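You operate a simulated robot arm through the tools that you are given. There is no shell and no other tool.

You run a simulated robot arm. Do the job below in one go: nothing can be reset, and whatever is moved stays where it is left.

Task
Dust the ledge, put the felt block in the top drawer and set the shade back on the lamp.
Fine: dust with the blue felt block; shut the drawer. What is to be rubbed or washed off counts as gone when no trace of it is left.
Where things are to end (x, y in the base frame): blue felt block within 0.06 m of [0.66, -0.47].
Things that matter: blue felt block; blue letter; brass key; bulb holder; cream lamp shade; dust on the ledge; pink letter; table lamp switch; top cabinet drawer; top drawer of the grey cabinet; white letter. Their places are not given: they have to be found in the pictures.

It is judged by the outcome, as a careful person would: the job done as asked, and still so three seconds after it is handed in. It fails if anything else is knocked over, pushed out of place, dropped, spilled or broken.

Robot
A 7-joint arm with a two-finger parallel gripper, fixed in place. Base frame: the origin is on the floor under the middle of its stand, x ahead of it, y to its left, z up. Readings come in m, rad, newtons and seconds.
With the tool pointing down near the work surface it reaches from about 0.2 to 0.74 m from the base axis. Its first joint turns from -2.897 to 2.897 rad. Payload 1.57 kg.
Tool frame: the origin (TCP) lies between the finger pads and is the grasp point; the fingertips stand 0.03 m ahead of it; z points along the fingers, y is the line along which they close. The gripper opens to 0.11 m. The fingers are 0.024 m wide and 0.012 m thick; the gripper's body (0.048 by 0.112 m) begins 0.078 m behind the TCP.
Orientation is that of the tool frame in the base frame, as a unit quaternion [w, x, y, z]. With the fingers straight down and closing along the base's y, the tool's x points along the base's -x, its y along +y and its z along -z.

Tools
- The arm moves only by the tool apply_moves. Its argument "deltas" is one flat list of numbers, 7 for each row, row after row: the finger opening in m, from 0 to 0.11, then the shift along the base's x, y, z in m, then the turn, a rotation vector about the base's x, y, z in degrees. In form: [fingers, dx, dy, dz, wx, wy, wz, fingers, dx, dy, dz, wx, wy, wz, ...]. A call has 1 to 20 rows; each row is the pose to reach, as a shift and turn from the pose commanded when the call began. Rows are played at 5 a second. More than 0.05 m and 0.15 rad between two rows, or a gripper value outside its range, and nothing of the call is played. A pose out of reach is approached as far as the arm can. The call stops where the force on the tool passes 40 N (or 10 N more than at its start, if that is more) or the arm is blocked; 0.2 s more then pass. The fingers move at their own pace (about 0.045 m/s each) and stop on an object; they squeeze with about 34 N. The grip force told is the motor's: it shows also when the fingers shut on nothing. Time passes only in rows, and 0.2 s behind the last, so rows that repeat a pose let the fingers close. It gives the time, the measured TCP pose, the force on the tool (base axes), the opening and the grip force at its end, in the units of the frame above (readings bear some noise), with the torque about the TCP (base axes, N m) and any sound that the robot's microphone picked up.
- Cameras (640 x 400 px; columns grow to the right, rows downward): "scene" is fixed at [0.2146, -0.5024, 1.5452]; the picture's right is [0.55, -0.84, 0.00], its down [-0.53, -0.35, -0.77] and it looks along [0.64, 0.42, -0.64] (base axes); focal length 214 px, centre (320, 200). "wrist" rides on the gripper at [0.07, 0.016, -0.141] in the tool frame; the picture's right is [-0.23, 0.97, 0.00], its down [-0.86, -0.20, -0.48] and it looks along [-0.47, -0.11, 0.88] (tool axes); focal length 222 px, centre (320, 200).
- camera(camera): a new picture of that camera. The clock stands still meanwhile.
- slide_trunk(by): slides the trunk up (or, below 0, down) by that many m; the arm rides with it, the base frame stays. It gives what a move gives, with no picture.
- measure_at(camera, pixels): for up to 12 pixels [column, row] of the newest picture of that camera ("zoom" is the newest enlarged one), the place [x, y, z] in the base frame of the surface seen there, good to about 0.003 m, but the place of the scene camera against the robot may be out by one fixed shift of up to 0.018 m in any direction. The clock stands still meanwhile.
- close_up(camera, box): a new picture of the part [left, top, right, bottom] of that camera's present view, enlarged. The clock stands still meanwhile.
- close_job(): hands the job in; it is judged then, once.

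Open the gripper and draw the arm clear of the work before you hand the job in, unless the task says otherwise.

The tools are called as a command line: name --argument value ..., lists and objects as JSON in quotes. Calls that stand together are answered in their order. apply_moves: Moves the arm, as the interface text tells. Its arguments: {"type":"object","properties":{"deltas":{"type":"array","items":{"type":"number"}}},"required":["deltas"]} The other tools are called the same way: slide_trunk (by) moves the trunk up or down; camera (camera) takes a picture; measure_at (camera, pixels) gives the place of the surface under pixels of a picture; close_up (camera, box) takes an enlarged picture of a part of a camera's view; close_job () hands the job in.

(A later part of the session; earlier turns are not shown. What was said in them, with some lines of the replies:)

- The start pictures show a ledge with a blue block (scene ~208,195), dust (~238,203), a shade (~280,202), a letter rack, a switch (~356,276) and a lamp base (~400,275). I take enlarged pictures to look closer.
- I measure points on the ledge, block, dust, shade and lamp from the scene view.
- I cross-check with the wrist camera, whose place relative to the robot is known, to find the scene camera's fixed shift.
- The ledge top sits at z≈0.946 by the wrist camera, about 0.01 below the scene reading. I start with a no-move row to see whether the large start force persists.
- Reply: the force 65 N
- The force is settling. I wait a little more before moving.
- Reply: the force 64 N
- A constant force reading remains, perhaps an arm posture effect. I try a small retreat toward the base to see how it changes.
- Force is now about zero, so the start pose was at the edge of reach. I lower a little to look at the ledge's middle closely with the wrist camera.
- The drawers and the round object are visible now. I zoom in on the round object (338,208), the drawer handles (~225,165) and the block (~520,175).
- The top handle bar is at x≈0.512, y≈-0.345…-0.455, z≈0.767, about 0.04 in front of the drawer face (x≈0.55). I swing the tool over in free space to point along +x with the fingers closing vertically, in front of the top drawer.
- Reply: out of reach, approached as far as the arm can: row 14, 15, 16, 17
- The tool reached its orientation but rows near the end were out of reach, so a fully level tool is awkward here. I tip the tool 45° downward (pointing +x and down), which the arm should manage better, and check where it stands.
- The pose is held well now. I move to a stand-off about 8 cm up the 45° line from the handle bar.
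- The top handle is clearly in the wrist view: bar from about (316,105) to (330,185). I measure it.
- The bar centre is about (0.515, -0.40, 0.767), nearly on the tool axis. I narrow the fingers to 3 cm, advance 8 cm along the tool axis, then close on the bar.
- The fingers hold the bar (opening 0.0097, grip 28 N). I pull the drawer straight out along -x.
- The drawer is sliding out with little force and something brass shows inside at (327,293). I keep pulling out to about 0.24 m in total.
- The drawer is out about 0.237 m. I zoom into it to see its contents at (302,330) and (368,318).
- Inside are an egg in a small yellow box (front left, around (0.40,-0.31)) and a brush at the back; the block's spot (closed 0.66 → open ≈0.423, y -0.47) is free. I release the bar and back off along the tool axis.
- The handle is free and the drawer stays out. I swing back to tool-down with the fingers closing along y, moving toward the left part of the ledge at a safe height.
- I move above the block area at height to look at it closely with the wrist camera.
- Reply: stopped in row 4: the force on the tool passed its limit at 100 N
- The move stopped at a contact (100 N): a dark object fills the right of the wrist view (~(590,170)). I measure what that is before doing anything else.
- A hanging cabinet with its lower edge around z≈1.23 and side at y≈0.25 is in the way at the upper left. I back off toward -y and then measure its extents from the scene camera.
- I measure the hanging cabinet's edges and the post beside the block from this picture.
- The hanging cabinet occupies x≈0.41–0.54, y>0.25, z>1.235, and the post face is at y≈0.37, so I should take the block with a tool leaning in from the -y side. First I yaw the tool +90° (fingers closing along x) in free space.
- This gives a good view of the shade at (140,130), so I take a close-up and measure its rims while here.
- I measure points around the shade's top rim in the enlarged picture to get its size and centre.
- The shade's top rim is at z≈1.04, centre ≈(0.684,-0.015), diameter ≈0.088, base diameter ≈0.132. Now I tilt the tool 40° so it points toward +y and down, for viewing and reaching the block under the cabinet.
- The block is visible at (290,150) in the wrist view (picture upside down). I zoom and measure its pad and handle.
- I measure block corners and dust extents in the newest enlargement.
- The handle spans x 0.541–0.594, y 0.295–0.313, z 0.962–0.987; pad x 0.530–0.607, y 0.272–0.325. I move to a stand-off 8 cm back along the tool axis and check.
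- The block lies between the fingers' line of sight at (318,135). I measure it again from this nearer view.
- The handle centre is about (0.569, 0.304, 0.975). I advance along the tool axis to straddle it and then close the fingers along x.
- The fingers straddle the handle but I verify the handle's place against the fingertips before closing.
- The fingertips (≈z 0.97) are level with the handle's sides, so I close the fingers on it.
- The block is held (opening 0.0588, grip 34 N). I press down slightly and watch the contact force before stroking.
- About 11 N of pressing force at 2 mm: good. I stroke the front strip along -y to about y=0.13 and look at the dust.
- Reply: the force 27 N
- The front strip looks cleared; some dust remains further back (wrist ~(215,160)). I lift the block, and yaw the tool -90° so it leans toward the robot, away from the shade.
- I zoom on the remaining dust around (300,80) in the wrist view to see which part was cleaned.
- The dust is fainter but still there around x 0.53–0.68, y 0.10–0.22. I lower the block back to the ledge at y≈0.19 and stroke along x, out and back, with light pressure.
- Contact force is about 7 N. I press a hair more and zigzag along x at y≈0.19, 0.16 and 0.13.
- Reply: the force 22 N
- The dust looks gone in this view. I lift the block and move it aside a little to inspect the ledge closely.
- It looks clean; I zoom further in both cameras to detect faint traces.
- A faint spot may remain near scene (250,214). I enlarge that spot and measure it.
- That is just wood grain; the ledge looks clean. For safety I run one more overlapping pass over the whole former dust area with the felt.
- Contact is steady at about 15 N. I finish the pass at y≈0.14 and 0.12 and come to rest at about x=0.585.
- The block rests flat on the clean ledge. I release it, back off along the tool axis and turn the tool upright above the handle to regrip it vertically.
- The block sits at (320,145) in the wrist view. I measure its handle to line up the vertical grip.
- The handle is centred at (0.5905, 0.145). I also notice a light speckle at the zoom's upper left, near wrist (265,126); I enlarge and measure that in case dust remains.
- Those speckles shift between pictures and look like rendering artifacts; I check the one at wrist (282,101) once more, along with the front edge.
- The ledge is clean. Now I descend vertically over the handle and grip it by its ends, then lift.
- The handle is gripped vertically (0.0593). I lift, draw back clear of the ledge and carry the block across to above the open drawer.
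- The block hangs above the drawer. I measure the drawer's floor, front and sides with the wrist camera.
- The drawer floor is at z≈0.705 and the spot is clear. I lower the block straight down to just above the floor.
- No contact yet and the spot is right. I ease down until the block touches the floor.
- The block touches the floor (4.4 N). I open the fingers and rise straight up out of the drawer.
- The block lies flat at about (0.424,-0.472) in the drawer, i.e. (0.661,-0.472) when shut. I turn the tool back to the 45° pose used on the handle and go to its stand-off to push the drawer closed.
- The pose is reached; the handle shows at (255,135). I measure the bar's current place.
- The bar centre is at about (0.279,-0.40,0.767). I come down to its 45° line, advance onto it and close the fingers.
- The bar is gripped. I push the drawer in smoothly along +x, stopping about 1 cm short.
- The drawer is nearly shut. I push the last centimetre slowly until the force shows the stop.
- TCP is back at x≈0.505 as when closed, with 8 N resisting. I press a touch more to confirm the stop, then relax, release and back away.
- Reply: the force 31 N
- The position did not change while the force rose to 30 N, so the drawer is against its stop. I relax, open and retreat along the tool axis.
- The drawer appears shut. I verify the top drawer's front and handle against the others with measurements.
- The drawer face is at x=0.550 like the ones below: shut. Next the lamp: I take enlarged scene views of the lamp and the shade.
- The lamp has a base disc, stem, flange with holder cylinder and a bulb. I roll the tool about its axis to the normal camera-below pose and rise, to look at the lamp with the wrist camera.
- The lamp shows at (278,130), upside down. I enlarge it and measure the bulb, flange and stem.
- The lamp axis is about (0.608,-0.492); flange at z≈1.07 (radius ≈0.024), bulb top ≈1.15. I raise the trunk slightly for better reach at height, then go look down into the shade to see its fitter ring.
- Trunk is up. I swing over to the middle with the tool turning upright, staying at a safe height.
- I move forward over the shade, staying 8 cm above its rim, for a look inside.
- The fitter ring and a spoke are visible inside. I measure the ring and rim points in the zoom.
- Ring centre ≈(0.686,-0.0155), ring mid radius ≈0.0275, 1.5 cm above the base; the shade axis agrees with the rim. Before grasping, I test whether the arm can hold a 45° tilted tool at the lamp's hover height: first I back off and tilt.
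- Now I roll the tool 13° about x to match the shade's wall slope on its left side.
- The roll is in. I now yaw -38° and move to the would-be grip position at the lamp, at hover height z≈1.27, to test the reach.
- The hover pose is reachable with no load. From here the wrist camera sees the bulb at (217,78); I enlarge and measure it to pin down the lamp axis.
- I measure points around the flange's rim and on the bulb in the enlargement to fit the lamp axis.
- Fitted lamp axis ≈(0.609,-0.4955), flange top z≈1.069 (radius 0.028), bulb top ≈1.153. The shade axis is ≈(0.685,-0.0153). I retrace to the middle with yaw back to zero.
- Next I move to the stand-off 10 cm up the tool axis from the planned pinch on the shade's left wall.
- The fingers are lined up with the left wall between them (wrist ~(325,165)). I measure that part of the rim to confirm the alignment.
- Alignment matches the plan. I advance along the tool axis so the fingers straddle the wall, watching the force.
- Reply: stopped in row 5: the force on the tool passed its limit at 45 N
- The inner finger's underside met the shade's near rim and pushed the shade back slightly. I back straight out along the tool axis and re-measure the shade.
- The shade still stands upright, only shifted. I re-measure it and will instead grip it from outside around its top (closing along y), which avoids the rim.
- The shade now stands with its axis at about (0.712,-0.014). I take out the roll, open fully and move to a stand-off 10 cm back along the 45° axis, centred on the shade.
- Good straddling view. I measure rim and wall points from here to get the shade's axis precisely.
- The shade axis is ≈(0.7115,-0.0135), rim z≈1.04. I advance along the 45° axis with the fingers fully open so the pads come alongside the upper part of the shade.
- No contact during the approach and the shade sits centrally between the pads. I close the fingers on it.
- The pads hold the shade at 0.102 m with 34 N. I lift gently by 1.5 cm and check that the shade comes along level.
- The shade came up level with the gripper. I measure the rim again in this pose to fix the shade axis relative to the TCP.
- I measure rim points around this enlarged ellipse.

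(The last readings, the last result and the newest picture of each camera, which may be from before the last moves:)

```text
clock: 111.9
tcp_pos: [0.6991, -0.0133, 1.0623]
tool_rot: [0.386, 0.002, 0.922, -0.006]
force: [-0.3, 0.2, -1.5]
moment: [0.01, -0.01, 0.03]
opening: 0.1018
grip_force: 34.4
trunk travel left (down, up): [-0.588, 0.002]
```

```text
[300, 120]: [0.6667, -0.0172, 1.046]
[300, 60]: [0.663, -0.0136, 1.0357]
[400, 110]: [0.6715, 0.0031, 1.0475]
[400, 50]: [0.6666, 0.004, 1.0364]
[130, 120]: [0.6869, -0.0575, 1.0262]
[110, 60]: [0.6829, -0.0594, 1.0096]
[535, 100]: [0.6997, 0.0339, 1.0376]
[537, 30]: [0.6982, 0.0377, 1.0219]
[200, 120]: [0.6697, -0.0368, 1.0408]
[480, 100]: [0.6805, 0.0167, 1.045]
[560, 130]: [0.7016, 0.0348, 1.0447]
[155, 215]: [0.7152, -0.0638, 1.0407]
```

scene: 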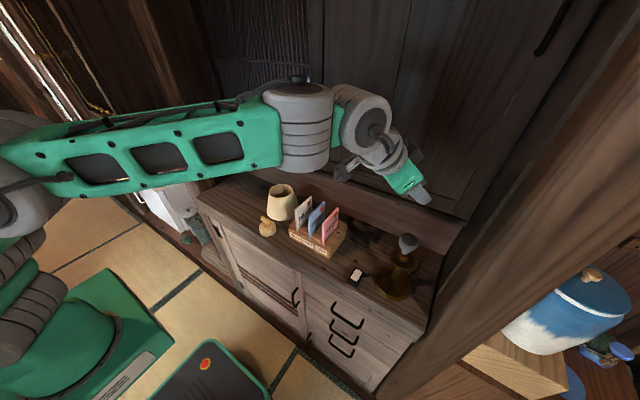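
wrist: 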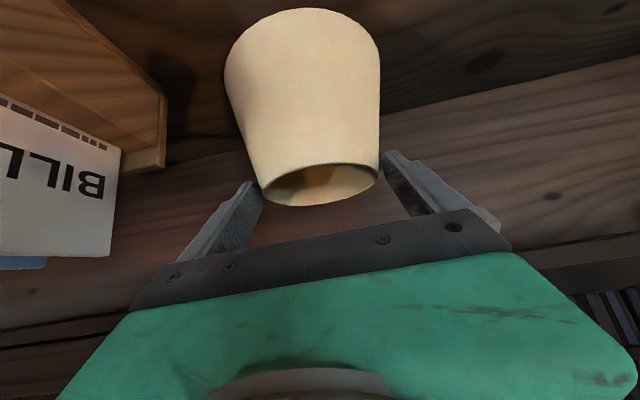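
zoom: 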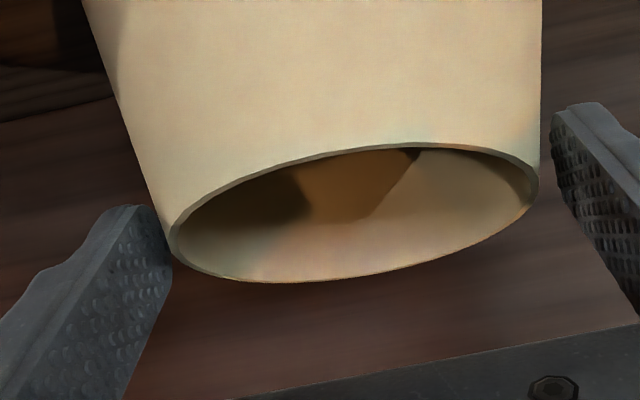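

The rim is level (all z≈1.055) and its axis is 13 mm ahead of the TCP. I lift smoothly, drawing slightly back, to hover height (TCP z≈1.275).

apply_moves --deltas '[0.08, 0, 0, 0.01, 0, 0, 0, 0.08, 0, 0, 0.025, 0, 0, 0, 0.08, -0.005, 0, 0.045, 0, 0, 0, 0.08, -0.02, 0, 0.07, 0, 0, 0, 0.08, -0.035, 0, 0.095, 0, 0, 0, 0.08, -0.05, 0, 0.12, 0, 0, 0, 0.08, -0.06, 0, 0.145, 0, 0, 0, 0.08, -0.068, 0, 0.17, 0, 0, 0, 0.08, -0.07, 0, 0.195, 0, 0, 0, 0.08, -0.07, 0, 0.21, 0, 0, 0, 0.08, -0.07, 0, 0.215, 0, 0, 0, 0.08, -0.07, 0, 0.215, 0, 0, 0]'

camera --camera "wrist"

camera --camera "scene"

```text
clock: 114.5
tcp_pos: [0.6304, -0.0141, 1.2789]
tool_rot: [0.386, 0.002, 0.922, -0.006]
force: [1.0, 0.2, -0.3]
moment: [0.0, 0.0, -0.02]
opening: 0.1016
grip_force: 34.0
trunk travel left (down, up): [-0.588, 0.002]
```

```text
taken
```

wrist: 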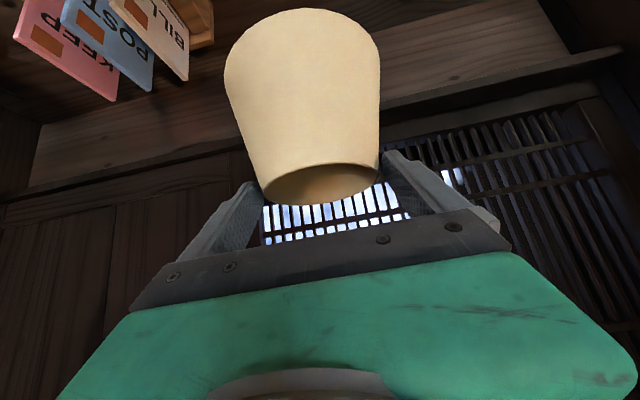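

```text
taken
```

scene: 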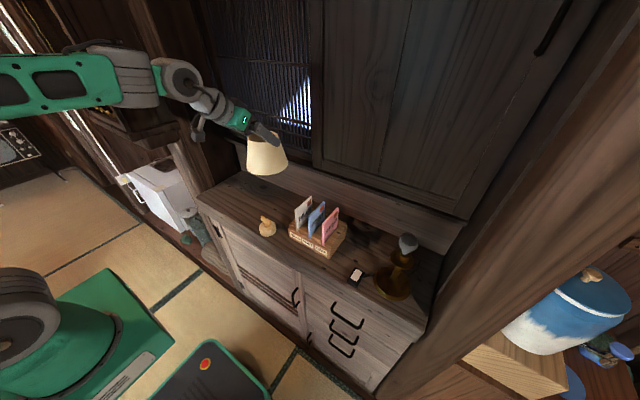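

The shade hangs level in the grip. I swing it along an arc toward the lamp's azimuth at constant height, keeping it short of the lamp.

apply_moves --deltas '[0.08, -0.0011, -0.0208, 0, 0, 0, -1.93, 0.08, -0.0023, -0.0416, 0, 0, 0, -3.85, 0.08, -0.0048, -0.0623, 0, 0, 0, -5.78, 0.08, -0.0073, -0.0829, 0, 0, 0, -7.7, 0.08, -0.0112, -0.1034, 0, 0, 0, -9.63, 0.08, -0.0151, -0.1238, 0, 0, 0, -11.55, 0.08, -0.0203, -0.144, 0, 0, 0, -13.48, 0.08, -0.0255, -0.1642, 0, 0, 0, -15.4, 0.08, -0.032, -0.184, 0, 0, 0, -17.33, 0.08, -0.0386, -0.2037, 0, 0, 0, -19.25, 0.08, -0.0464, -0.223, 0, 0, 0, -21.18, 0.08, -0.0543, -0.2423, 0, 0, 0, -23.1, 0.08, -0.0633, -0.2611, 0, 0, 0, -25.03, 0.08, -0.0724, -0.2798, 0, 0, 0, -26.95, 0.08, -0.0827, -0.2979, 0, 0, 0, -28.88, 0.08, -0.0931, -0.316, 0, 0, 0, -30.8, 0.08, -0.1045, -0.3334, 0, 0, 0, -32.73, 0.08, -0.116, -0.3507, 0, 0, 0, -34.65, 0.08, -0.1286, -0.3673, 0, 0, 0, -36.58, 0.08, -0.1412, -0.3839, 0, 0, 0, -38.5]'

camera --camera "wrist"

camera --camera "scene"

```text
clock: 118.7
tcp_pos: [0.4881, -0.3975, 1.2794]
tool_rot: [0.363, 0.305, 0.87, -0.132]
force: [-1.1, 0.1, -0.4]
moment: [-0.01, -0.02, -0.03]
opening: 0.101
grip_force: 34.1
trunk travel left (down, up): [-0.588, 0.002]
```

```text
taken
```

wrist: 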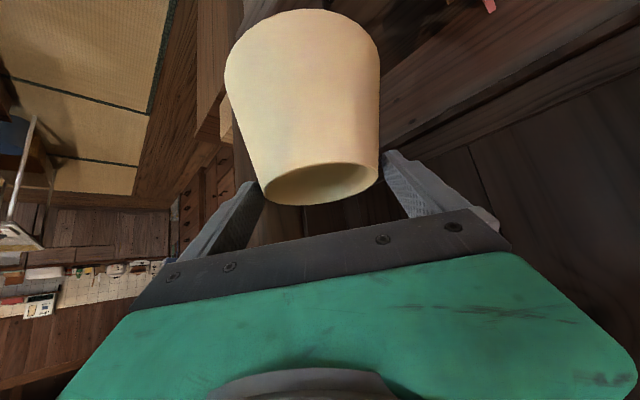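

```text
taken
```

scene: 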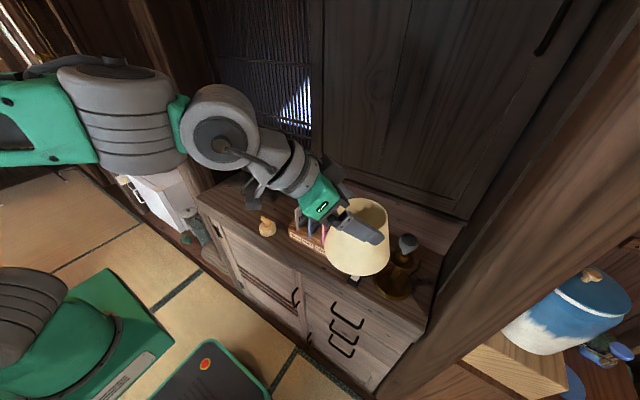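

The shade is level and near the lamp; the opening crept by under 1 mm. I re-measure the rim to track its position before moving over the bulb.

close_up --camera "wrist" --box '[210, 120, 410, 240]'

measure_at --camera "zoom" --pixels '[[176, 235], [190, 210], [230, 182], [300, 160], [370, 148], [440, 144], [500, 155], [530, 173], [500, 230], [430, 258], [330, 277], [240, 278]]'

```text
3.20 times, centred on (310, 180) of wrist
```

zoom: 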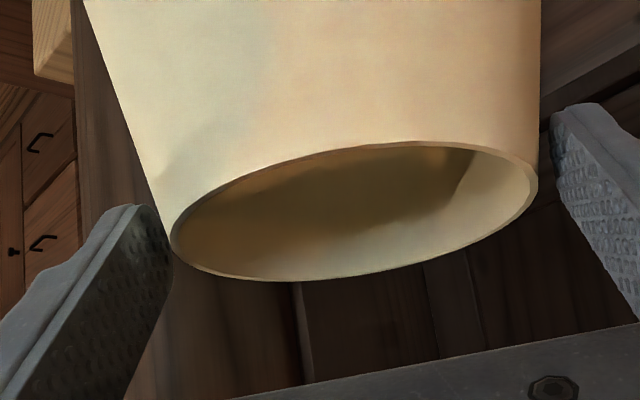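

```text
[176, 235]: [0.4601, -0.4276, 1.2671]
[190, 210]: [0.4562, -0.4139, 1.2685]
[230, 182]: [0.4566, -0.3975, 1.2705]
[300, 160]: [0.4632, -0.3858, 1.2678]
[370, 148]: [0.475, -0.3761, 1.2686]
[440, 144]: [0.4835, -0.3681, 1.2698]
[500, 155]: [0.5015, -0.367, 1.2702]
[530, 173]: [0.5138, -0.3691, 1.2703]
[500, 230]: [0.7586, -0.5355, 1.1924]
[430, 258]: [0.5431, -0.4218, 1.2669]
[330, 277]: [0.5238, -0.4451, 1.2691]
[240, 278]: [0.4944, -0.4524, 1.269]
```

The rim is level at z≈1.269 with centre ≈(0.5005,-0.4093). I extend radially to bring that centre over the lamp axis (0.609,-0.4955), shade bottom about 2 cm above the bulb.

apply_moves --deltas '[0.08, 0.01, -0.008, 0, 0, 0, 0, 0.08, 0.025, -0.02, 0, 0, 0, 0, 0.08, 0.045, -0.0358, 0, 0, 0, 0, 0.08, 0.065, -0.0517, 0, 0, 0, 0, 0.08, 0.083, -0.066, 0, 0, 0, 0, 0.08, 0.098, -0.078, 0, 0, 0, 0, 0.08, 0.106, -0.0842, 0, 0, 0, 0, 0.08, 0.1085, -0.0862, 0, 0, 0, 0, 0.08, 0.1085, -0.0862, 0, 0, 0, 0]'

close_up --camera "wrist" --box '[210, 120, 410, 240]'

close_up --camera "scene" --box '[330, 180, 470, 310]'

```text
clock: 120.7
tcp_pos: [0.5962, -0.4849, 1.2769]
tool_rot: [0.362, 0.306, 0.871, -0.133]
force: [-0.6, 0.2, -0.6]
moment: [0.05, -0.02, -0.03]
opening: 0.1006
grip_force: 33.7
trunk travel left (down, up): [-0.588, 0.002]
```

```text
3.20 times, centred on (310, 180) of wrist
```

zoom: 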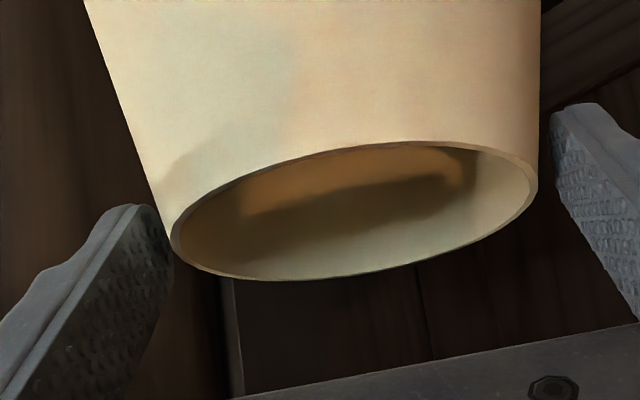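

```text
3.08 times, centred on (400, 245) of scene
```

zoom: 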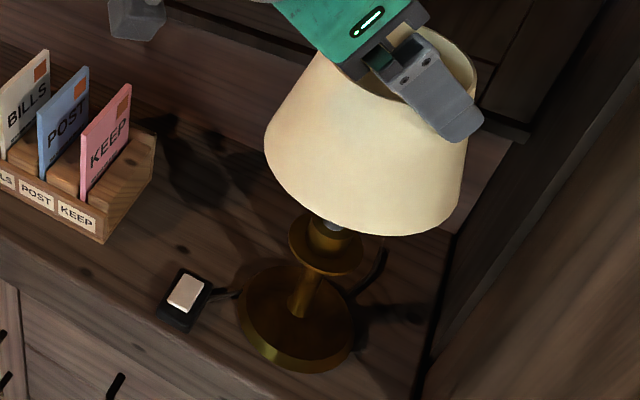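

The shade is above the bulb. I retake the wrist close-up and measure the rim for the final alignment.

close_up --camera "wrist" --box '[210, 120, 410, 240]'

measure_at --camera "zoom" --pixels '[[175, 237], [190, 209], [230, 181], [300, 159], [370, 147], [440, 143], [500, 154], [532, 177], [526, 205], [430, 257], [330, 277], [225, 274]]'

measure_at --camera "zoom" --pixels '[[180, 222], [210, 193], [265, 169], [335, 153], [405, 145], [470, 147], [518, 163], [490, 234], [460, 246], [380, 270], [280, 279], [200, 266]]'

```text
3.20 times, centred on (310, 180) of wrist
```

zoom: 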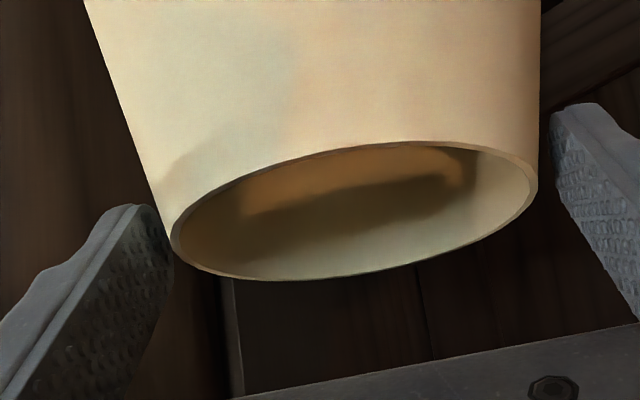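

```text
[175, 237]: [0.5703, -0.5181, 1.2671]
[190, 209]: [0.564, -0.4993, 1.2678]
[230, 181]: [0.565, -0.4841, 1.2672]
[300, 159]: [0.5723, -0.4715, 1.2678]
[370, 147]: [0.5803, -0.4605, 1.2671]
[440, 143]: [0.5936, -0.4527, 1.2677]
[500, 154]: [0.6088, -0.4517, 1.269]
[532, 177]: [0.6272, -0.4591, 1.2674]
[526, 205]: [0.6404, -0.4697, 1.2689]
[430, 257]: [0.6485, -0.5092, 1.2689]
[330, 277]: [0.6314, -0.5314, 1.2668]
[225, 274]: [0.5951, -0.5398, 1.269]
```

```text
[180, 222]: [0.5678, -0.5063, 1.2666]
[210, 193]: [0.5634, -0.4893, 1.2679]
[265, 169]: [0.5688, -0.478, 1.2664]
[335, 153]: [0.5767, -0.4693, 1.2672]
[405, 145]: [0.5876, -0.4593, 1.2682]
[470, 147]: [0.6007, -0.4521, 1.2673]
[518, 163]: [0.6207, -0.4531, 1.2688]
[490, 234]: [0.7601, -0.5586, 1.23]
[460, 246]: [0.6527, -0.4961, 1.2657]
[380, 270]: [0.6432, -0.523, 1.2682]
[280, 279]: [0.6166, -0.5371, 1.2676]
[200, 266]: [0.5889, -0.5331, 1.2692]
```

The rim centre fits (0.608,-0.4955), within 1 mm of the lamp axis, and the rim is level. I lower slowly by 6 cm so the ring passes around the bulb, watching the force.

apply_moves --deltas '[0.08, 0.0005, 0, -0.005, 0, 0, 0, 0.08, 0.0005, 0, -0.012, 0, 0, 0, 0.08, 0.0005, 0, -0.02, 0, 0, 0, 0.08, 0.0005, 0, -0.028, 0, 0, 0, 0.08, 0.0005, 0, -0.036, 0, 0, 0, 0.08, 0.0005, 0, -0.044, 0, 0, 0, 0.08, 0.0005, 0, -0.052, 0, 0, 0, 0.08, 0.0005, 0, -0.06, 0, 0, 0, 0.08, 0.0005, 0, -0.06, 0, 0, 0]'

close_up --camera "wrist" --box '[210, 120, 410, 240]'

close_up --camera "scene" --box '[330, 180, 470, 310]'

```text
clock: 122.7
tcp_pos: [0.5954, -0.4844, 1.2175]
tool_rot: [0.362, 0.305, 0.871, -0.132]
force: [0.7, -0.2, -0.5]
moment: [0.0, 0.0, -0.01]
opening: 0.1005
grip_force: 34.5
trunk travel left (down, up): [-0.588, 0.002]
```

```text
3.20 times, centred on (310, 180) of wrist
```

zoom: 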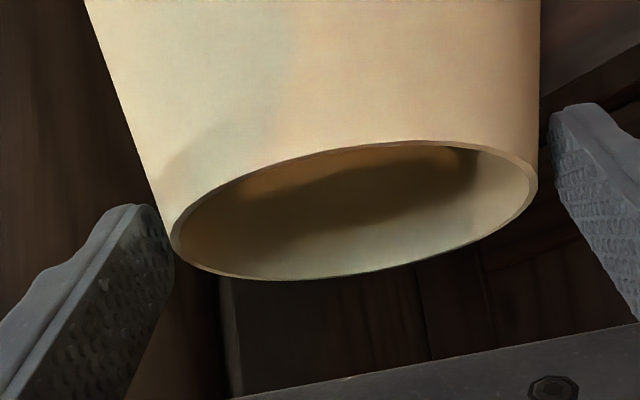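

```text
3.08 times, centred on (400, 245) of scene
```

zoom: 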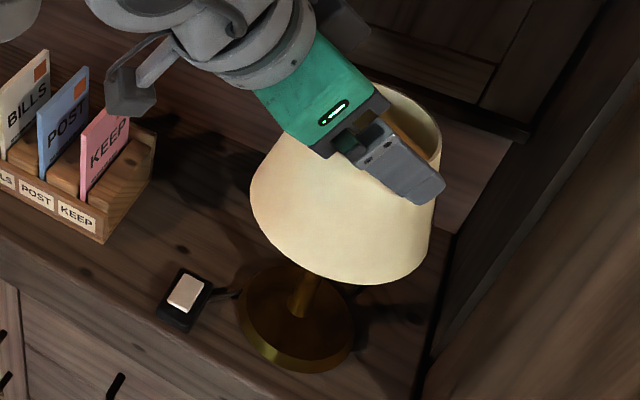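

No contact yet; the ring is around the bulb. I keep lowering in small steps toward the flange.

apply_moves --deltas '[0.08, 0, 0, -0.008, 0, 0, 0, 0.08, 0, 0, -0.016, 0, 0, 0, 0.08, 0, 0, -0.024, 0, 0, 0, 0.08, 0, 0, -0.032, 0, 0, 0, 0.08, 0, 0, -0.039, 0, 0, 0, 0.08, 0, 0, -0.045, 0, 0, 0, 0.08, 0, 0, -0.05, 0, 0, 0, 0.08, 0, 0, -0.05, 0, 0, 0]'

close_up --camera "scene" --box '[330, 180, 470, 310]'

close_up --camera "wrist" --box '[210, 120, 410, 240]'

```text
clock: 124.5
tcp_pos: [0.5974, -0.484, 1.1671]
tool_rot: [0.362, 0.306, 0.87, -0.132]
force: [-0.9, 0.9, -0.6]
moment: [0.0, -0.01, 0.01]
opening: 0.1005
grip_force: 33.5
trunk travel left (down, up): [-0.588, 0.002]
```

```text
3.08 times, centred on (400, 245) of scene
```

zoom: 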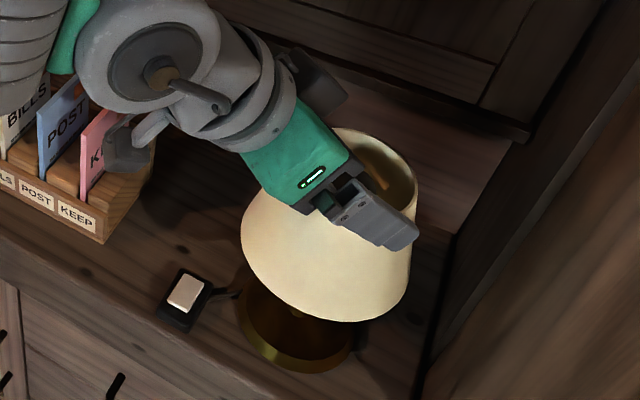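

```text
3.20 times, centred on (310, 180) of wrist
```

zoom: 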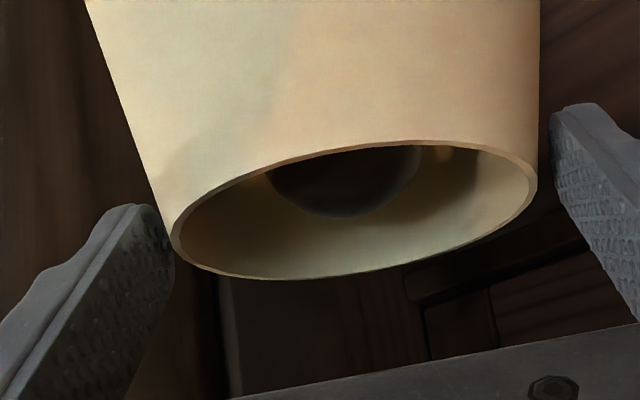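

The bulb is now inside the shade, ring at about z 1.077 with the flange just below. I ease down in 1–2 mm steps to feel the seating.

apply_moves --deltas '[0.08, 0, 0, -0.002, 0, 0, 0, 0.08, 0, 0, -0.004, 0, 0, 0, 0.08, 0, 0, -0.0055, 0, 0, 0, 0.08, 0, 0, -0.0055, 0, 0, 0]'

```text
clock: 125.5
tcp_pos: [0.5959, -0.4836, 1.1626]
tool_rot: [0.362, 0.306, 0.87, -0.132]
force: [-0.9, -0.2, 0.3]
moment: [0.0, 0.01, 0.0]
opening: 0.0999
grip_force: 34.4
trunk travel left (down, up): [-0.588, 0.002]
```

No contact force yet. I continue in 1 mm steps.

apply_moves --deltas '[0.08, 0, 0, -0.001, 0, 0, 0, 0.08, 0, 0, -0.002, 0, 0, 0, 0.08, 0, 0, -0.003, 0, 0, 0, 0.08, 0, 0, -0.003, 0, 0, 0]'

close_up --camera "wrist" --box '[210, 120, 410, 240]'

measure_at --camera "zoom" --pixels '[[190, 209], [230, 181], [300, 159], [370, 147], [440, 143], [500, 154], [532, 177], [430, 257], [330, 275], [225, 272], [340, 200], [330, 170]]'

```text
clock: 126.5
tcp_pos: [0.5973, -0.4828, 1.1612]
tool_rot: [0.364, 0.306, 0.87, -0.133]
force: [-1.2, -0.3, 8.6]
moment: [-0.03, 0.29, -0.01]
opening: 0.1001
grip_force: 34.4
trunk travel left (down, up): [-0.588, 0.002]
```

```text
3.20 times, centred on (310, 180) of wrist
```

zoom: 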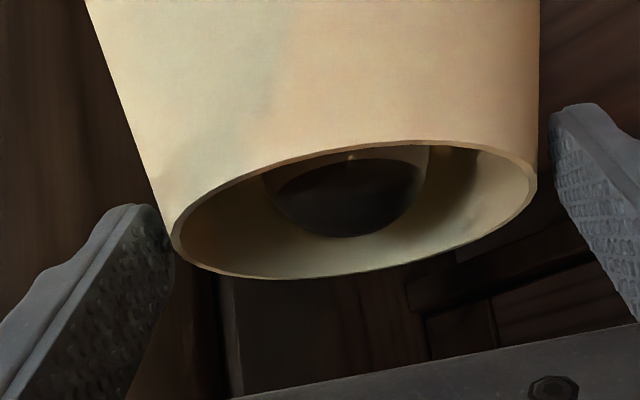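

```text
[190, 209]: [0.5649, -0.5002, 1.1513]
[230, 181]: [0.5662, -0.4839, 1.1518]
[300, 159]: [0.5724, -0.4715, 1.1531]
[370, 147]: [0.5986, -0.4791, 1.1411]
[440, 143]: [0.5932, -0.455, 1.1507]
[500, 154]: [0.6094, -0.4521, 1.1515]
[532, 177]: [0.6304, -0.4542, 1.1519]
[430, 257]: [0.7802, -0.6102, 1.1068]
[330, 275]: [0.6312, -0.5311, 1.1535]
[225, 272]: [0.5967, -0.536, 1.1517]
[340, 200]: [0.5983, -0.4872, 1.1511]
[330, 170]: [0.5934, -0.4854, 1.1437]
```

Contact: 8.6 N upward with the rim at z≈1.152, so the ring sits on the flange and the bulb is centred inside. I relax slightly and open the fingers fully.

apply_moves --deltas '[0.08, 0, 0, 0.001, 0, 0, 0, 0.1, 0, 0, 0.001, 0, 0, 0, 0.104, 0, 0, 0.001, 0, 0, 0, 0.108, 0, 0, 0.001, 0, 0, 0, 0.11, 0, 0, 0.001, 0, 0, 0, 0.11, 0, 0, 0.001, 0, 0, 0]'

close_up --camera "wrist" --box '[210, 80, 410, 240]'

close_up --camera "scene" --box '[330, 180, 470, 310]'

```text
clock: 127.9
tcp_pos: [0.5969, -0.4833, 1.1602]
tool_rot: [0.363, 0.306, 0.87, -0.133]
force: [0.8, 0.9, -0.4]
moment: [0.02, -0.02, 0.03]
opening: 0.1099
grip_force: 0.0
trunk travel left (down, up): [-0.588, 0.002]
```

```text
2.50 times, centred on (310, 160) of wrist
```

zoom: 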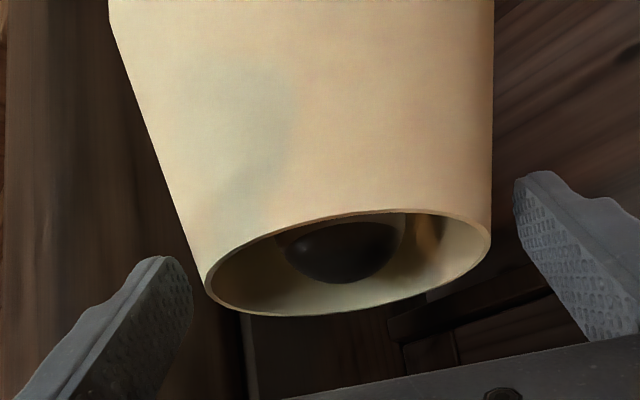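

```text
3.08 times, centred on (400, 245) of scene
```

zoom: 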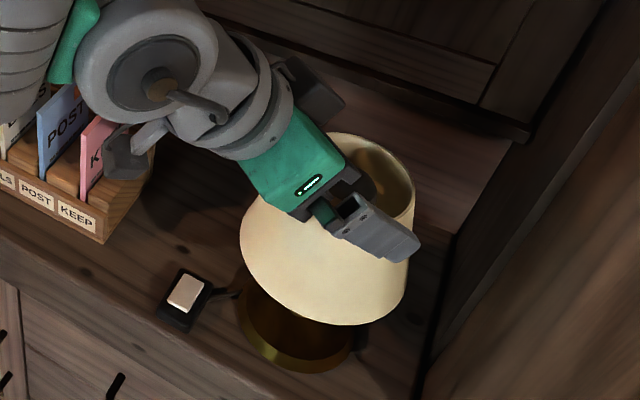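

The fingers are clear on both sides and the shade stays seated. I retreat straight back along the tool axis.

apply_moves --deltas '[0.11, -0.0055, 0.0045, 0.007, 0, 0, 0, 0.11, -0.0137, 0.0113, 0.0175, 0, 0, 0, 0.11, -0.0247, 0.0204, 0.0315, 0, 0, 0, 0.11, -0.0385, 0.0317, 0.049, 0, 0, 0, 0.11, -0.055, 0.0454, 0.07, 0, 0, 0, 0.11, -0.0743, 0.0612, 0.0946, 0, 0, 0, 0.11, -0.0935, 0.0771, 0.119, 0, 0, 0, 0.11, -0.0935, 0.0771, 0.119, 0, 0, 0]'

camera --camera "wrist"

camera --camera "scene"

```text
clock: 129.7
tcp_pos: [0.5025, -0.4061, 1.2802]
tool_rot: [0.362, 0.306, 0.871, -0.131]
force: [0.5, 0.5, -0.6]
moment: [-0.01, -0.01, 0.0]
opening: 0.1104
grip_force: 0.0
trunk travel left (down, up): [-0.588, 0.002]
```

```text
taken
```

wrist: 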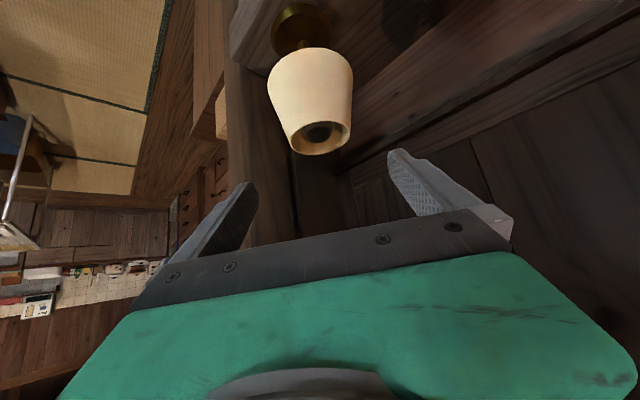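

```text
taken
```

scene: 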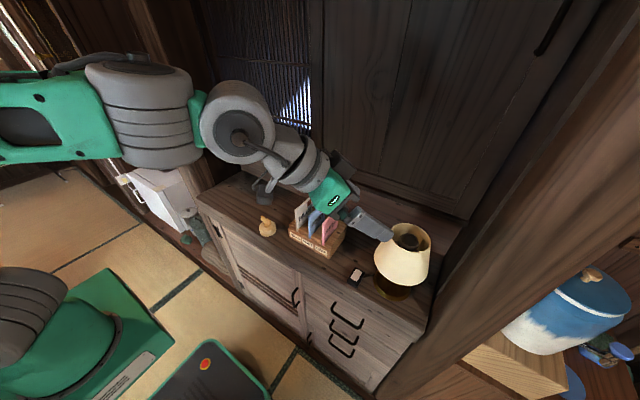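

The shade sits on the lamp. I zoom and measure its rim to confirm it is level and properly seated.

close_up --camera "wrist" --box '[240, 0, 380, 170]'

measure_at --camera "wrist" --pixels '[[292, 141], [300, 128], [320, 122], [340, 122], [350, 128], [347, 140], [330, 151], [305, 153], [318, 134], [270, 85], [352, 80], [310, 50]]'

```text
2.35 times, centred on (310, 85) of wrist
```

zoom: 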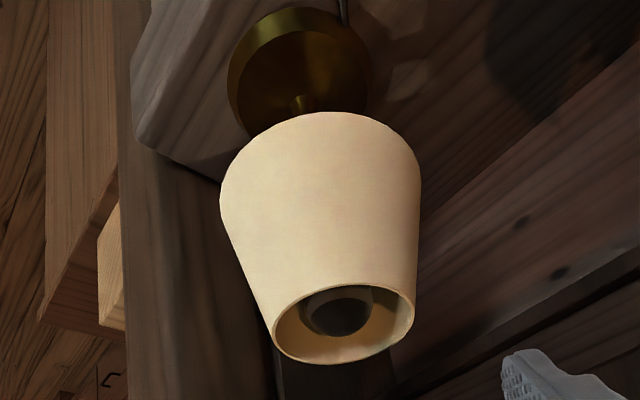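

```text
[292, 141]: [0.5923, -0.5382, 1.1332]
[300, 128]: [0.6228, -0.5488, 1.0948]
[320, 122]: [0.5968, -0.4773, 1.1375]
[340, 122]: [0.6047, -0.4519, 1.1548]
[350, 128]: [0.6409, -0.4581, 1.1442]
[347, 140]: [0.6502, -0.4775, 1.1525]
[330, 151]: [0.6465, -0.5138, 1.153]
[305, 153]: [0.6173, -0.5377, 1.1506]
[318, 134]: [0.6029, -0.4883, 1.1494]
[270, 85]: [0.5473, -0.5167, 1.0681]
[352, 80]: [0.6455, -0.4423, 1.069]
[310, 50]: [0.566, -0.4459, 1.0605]
```

The rim is level (z≈1.151–1.155) and centred on the lamp. I draw the arm back clear of the ledge with the gripper open and take a last look around.

apply_moves --deltas '[0.11, -0.03, 0.02, 0.005, 0, 0, 0, 0.11, -0.06, 0.05, 0.01, 0, 0, 0, 0.11, -0.09, 0.08, 0.01, 0, 0, 0, 0.11, -0.12, 0.11, 0.01, 0, 0, 0, 0.11, -0.14, 0.15, 0.01, 0, 0, 0, 0.11, -0.15, 0.19, 0.01, 0, 0, 0, 0.11, -0.16, 0.23, 0.01, 0, 0, 0, 0.11, -0.16, 0.27, 0.01, 0, 0, 0, 0.11, -0.16, 0.27, 0.01, 0, 0, 0]'

camera --camera "scene"

close_up --camera "scene" --box '[180, 150, 340, 260]'

close_up --camera "scene" --box '[270, 200, 460, 390]'

```text
clock: 131.4
tcp_pos: [0.2602, -0.2645, 1.2634]
tool_rot: [0.293, 0.471, 0.807, -0.203]
force: [-1.2, 1.2, 0.1]
moment: [-0.05, -0.04, 0.01]
opening: 0.11
grip_force: 0.1
trunk travel left (down, up): [-0.588, 0.002]
stopped in row 8: the arm was blocked; the commanded pose is now the measured one
```

```text
taken
```

scene: 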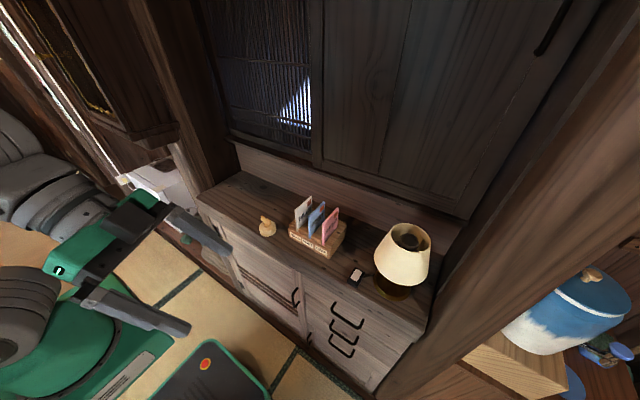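

```text
3.64 times, centred on (260, 205) of scene
```

zoom: 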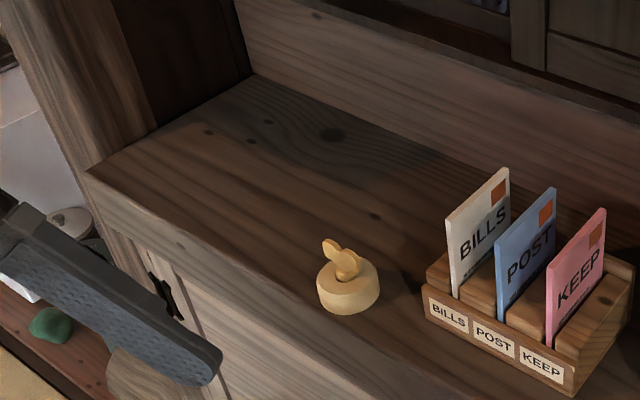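

```text
2.11 times, centred on (365, 295) of scene
```

zoom: 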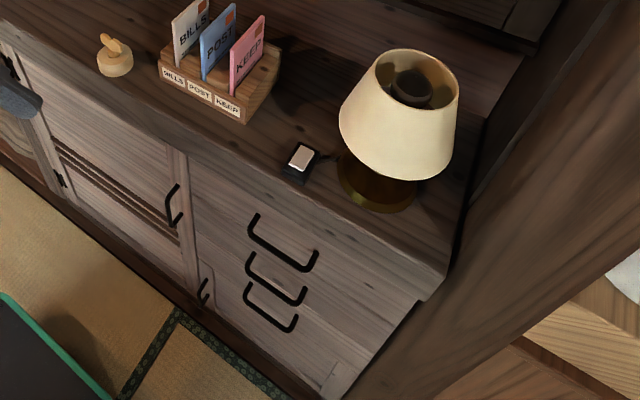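

Everything stands as it should: drawer shut, shade on the lamp, letters, key and switch untouched; the arm stopped only at its own folded limit, with no force on it. I take one last close look at the ledge for dust.

close_up --camera "scene" --box '[200, 175, 270, 225]'

measure_at --camera "scene" --pixels '[[268, 231], [355, 275], [320, 290], [350, 320], [330, 330]]'

```text
8.00 times, centred on (235, 200) of scene
```

zoom: 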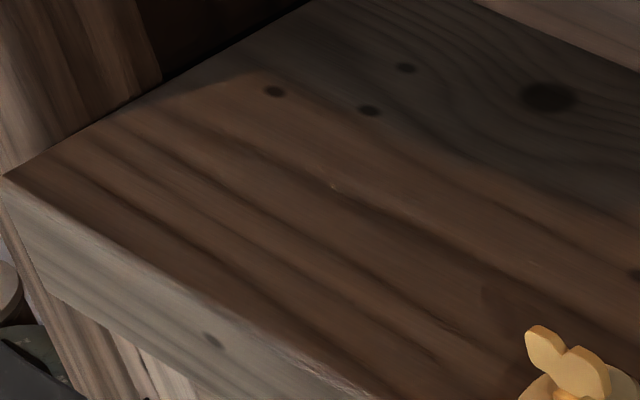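

```text
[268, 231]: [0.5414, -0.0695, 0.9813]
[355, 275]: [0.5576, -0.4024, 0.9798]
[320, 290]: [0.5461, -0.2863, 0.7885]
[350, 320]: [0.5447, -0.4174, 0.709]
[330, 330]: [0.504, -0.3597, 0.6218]
```

The ledge is free of dust (the tiny speck stays at the same spot of every zoomed picture, so it is a picture artifact), and the key and switch read the same places as at the start. The job is complete, so I hand it in.

close_job

```text
The job is handed in.
```

The job is done and handed in; I don't have the judge's result.

- **Ledge:** dusted with the blue felt block. Close-ups afterwards showed no dust left.
- **Felt block:** lying flat in the top drawer, at about (0.661, -0.472) with the drawer closed. That is roughly 2 mm from your target.
- **Drawer:** pushed shut against its stop. Its front lines up with the drawers below.
- **Shade:** back on the lamp, seated on the flange and level to within a few millimetres.

Two things happened on the way:

- **Hanging cabinet:** early on the gripper bumped the hanging cabinet at the upper left, with a reading of 100 N. I backed off and saw no harm.
- **Shade nudge:** on my first try at gripping the shade, a finger caught its near rim and pushed it back about 27 mm. It stayed upright, and I gripped it from the outside instead.

The letters and the switch look as they did at the start. I took the small key-shaped piece on the ledge to be the brass key, and it has not moved. The egg and brush inside the drawer looked undisturbed when I last saw them, before I closed it.

I left the gripper open and the arm clear of the ledge. The last retreat row stopped with the arm reported as blocked, probably at its folded limit; the force reading there was only about 1–2 N.
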